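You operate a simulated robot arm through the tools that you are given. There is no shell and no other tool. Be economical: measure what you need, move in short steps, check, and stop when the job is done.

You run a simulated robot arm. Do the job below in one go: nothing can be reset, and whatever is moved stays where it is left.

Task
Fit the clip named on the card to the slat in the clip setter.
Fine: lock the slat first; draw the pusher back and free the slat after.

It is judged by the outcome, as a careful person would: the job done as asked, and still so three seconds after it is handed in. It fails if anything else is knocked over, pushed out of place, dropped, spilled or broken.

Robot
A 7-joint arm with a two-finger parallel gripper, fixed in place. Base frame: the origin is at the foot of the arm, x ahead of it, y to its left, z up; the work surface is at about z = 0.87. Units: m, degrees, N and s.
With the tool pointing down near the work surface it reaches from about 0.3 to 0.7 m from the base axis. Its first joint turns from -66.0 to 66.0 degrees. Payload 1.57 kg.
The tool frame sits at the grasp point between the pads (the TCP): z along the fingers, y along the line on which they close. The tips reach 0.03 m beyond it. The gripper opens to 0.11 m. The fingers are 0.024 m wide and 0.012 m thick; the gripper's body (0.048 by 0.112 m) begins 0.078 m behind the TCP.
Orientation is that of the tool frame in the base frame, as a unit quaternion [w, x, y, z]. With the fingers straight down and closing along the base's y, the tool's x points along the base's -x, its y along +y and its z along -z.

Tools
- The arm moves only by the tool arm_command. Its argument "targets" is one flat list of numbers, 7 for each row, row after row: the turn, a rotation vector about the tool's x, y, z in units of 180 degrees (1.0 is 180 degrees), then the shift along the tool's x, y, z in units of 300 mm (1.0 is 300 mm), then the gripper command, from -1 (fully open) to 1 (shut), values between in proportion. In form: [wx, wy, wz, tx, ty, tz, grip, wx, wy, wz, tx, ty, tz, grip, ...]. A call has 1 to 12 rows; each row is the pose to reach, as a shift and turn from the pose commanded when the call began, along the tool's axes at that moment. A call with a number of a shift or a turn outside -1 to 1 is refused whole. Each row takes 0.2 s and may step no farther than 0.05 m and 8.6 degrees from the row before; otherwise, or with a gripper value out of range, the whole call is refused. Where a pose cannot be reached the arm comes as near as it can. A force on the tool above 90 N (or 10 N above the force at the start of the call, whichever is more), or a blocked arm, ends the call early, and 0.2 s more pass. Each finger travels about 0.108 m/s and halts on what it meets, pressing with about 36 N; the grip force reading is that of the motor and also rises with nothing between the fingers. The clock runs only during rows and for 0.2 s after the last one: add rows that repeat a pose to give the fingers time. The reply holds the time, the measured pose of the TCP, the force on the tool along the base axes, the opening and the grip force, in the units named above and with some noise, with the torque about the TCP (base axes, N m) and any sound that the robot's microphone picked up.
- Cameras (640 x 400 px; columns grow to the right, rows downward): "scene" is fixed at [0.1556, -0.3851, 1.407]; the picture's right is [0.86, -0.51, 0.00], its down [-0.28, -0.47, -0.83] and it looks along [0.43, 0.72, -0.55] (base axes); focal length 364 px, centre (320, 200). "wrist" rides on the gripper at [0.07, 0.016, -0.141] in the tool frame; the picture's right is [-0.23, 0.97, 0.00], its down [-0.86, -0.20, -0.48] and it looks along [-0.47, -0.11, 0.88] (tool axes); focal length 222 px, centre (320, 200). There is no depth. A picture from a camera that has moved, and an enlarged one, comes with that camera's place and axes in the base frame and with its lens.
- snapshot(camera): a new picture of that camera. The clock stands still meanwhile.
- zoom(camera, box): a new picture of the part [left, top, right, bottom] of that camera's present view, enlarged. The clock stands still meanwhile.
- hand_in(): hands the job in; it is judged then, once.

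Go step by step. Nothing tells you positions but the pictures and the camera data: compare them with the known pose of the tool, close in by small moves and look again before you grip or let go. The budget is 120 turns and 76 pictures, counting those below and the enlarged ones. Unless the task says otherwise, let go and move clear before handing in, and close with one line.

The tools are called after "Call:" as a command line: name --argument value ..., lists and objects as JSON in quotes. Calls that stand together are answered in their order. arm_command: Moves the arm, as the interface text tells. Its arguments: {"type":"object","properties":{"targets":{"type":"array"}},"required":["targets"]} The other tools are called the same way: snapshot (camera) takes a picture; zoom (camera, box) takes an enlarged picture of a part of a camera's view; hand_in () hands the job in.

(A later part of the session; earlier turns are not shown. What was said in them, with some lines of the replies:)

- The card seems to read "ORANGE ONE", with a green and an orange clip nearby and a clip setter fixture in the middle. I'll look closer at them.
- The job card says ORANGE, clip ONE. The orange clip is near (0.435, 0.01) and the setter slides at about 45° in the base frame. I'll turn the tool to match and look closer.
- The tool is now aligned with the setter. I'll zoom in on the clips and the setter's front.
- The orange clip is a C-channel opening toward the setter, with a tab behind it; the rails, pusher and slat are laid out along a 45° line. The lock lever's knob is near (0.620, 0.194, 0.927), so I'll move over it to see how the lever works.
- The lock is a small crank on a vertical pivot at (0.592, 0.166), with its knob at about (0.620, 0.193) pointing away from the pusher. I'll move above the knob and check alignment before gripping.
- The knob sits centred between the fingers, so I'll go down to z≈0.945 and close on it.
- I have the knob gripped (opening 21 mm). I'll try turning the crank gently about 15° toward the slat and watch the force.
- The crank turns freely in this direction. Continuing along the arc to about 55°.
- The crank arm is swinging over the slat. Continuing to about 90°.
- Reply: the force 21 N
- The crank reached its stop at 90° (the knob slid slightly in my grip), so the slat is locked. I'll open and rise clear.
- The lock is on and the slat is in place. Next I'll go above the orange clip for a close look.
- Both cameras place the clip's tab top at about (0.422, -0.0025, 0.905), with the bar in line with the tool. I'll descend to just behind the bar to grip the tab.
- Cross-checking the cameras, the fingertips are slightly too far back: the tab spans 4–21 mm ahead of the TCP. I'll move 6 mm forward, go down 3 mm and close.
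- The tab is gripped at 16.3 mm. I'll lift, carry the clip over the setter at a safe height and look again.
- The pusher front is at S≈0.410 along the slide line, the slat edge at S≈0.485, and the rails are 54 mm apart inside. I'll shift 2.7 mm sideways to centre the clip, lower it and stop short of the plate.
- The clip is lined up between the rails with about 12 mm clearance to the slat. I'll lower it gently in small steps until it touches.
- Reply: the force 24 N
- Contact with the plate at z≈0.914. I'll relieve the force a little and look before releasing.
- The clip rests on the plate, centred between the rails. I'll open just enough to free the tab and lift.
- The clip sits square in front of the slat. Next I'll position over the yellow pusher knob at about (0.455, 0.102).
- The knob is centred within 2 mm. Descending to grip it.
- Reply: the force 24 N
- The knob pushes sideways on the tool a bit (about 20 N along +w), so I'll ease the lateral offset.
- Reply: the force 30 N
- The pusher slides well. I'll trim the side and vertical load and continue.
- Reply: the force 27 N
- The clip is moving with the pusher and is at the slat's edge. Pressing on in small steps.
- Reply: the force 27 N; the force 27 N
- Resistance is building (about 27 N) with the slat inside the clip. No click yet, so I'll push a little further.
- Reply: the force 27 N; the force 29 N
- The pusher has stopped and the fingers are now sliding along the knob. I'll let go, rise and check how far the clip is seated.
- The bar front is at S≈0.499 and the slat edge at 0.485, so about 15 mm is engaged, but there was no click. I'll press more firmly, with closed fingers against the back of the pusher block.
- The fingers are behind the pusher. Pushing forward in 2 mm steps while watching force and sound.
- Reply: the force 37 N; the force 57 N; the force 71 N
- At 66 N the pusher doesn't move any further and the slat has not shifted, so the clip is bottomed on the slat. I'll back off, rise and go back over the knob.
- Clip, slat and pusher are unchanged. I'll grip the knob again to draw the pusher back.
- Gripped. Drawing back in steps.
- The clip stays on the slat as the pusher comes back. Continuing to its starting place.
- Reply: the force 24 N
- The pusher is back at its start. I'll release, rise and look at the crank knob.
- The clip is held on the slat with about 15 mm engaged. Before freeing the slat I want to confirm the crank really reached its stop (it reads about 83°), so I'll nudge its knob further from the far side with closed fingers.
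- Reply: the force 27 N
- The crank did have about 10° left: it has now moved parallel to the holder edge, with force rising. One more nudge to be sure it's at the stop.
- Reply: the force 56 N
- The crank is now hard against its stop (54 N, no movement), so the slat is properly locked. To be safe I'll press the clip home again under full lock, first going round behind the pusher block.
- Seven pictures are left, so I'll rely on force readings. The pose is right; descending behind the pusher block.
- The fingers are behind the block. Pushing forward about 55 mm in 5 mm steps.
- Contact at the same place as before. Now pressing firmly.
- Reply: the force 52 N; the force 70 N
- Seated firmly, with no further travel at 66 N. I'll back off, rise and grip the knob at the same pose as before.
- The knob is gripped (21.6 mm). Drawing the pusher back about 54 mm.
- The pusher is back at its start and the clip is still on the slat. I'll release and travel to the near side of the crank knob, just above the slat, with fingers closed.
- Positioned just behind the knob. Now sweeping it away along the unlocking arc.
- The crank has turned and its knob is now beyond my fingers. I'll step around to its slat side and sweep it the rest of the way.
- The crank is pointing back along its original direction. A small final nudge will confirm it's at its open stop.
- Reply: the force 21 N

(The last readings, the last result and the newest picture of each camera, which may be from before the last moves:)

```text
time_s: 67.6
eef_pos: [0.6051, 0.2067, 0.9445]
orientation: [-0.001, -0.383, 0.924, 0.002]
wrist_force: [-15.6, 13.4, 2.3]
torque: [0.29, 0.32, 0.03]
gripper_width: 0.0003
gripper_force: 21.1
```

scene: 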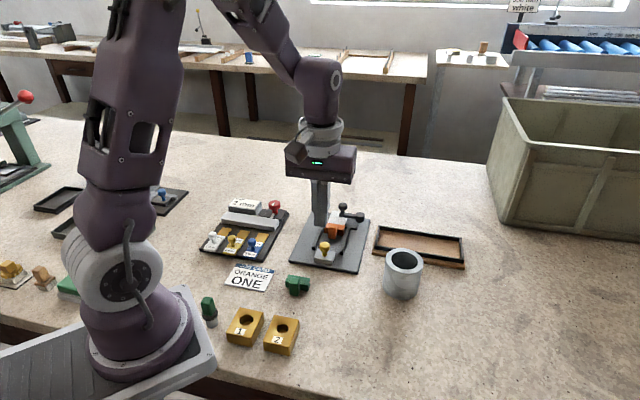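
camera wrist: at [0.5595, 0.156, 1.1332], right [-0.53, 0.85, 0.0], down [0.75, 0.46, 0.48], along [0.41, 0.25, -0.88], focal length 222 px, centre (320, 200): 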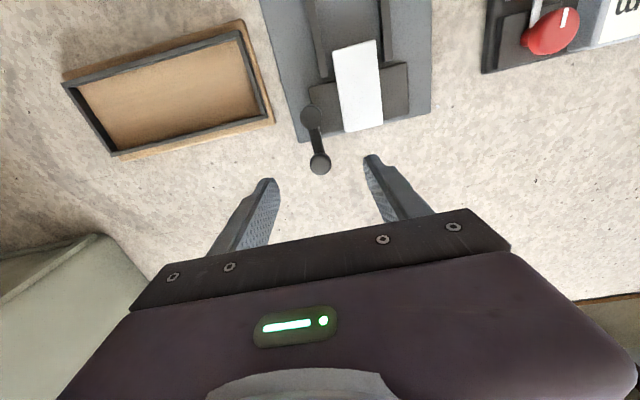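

It's at the open stop (20 N with no travel), so the slat is freed. Backing off, lifting clear and taking a final look.

Call:
arm_command --targets '[0, 0, 0, -0.02, 0.03, 0, 1, 0, 0, 0, -0.03, 0.05, 0, 1, 0, 0, 0, -0.03, 0.05, -0.14, 1, 0, 0, 0, -0.03, 0.05, -0.28, 1, 0, 0, 0, -0.03, 0.05, -0.42, 1, 0, 0, 0, -0.03, 0.05, -0.55, 1, 0, 0, 0, -0.03, 0.05, -0.55, 1]'

Call:
zoom --camera "scene" --box '[280, 180, 390, 275]'

```text
time_s: 69.2
eef_pos: [0.6026, 0.224, 1.1084]
orientation: [0.0, -0.383, 0.924, 0.0]
wrist_force: [0.5, 0.0, -0.4]
torque: [-0.01, 0.04, 0.05]
gripper_width: 0.0001
gripper_force: 21.0
```

```text
4.21 times, centred on (335, 228) of scene
camera zoom: at [0.1556, -0.3851, 1.407], right [0.86, -0.51, 0.0], down [-0.28, -0.47, -0.83], along [0.43, 0.72, -0.55], focal length 1531 px, centre (257, 84)
```

zoom: 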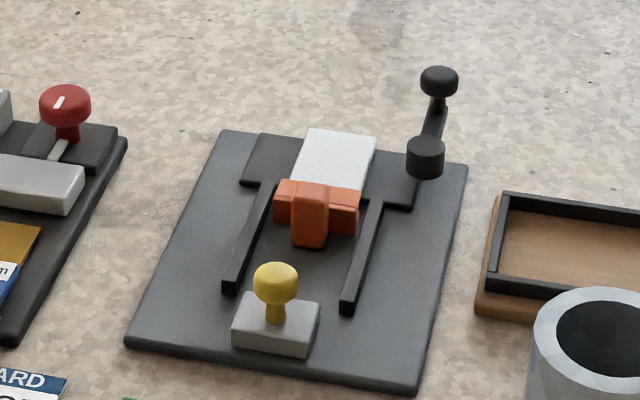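

The final picture shows the orange clip on the slat, the pusher back at its start, the crank open and nothing else disturbed. I'm handing in.

Call:
hand_in

```text
The job is handed in.
```

The orange clip is pressed onto the slat as far as it would go (no movement at 66 N), the pusher is drawn back and the slat is unlocked. I heard no click, and the first press was made with the lock about 10° short, so I locked it fully and pressed again.
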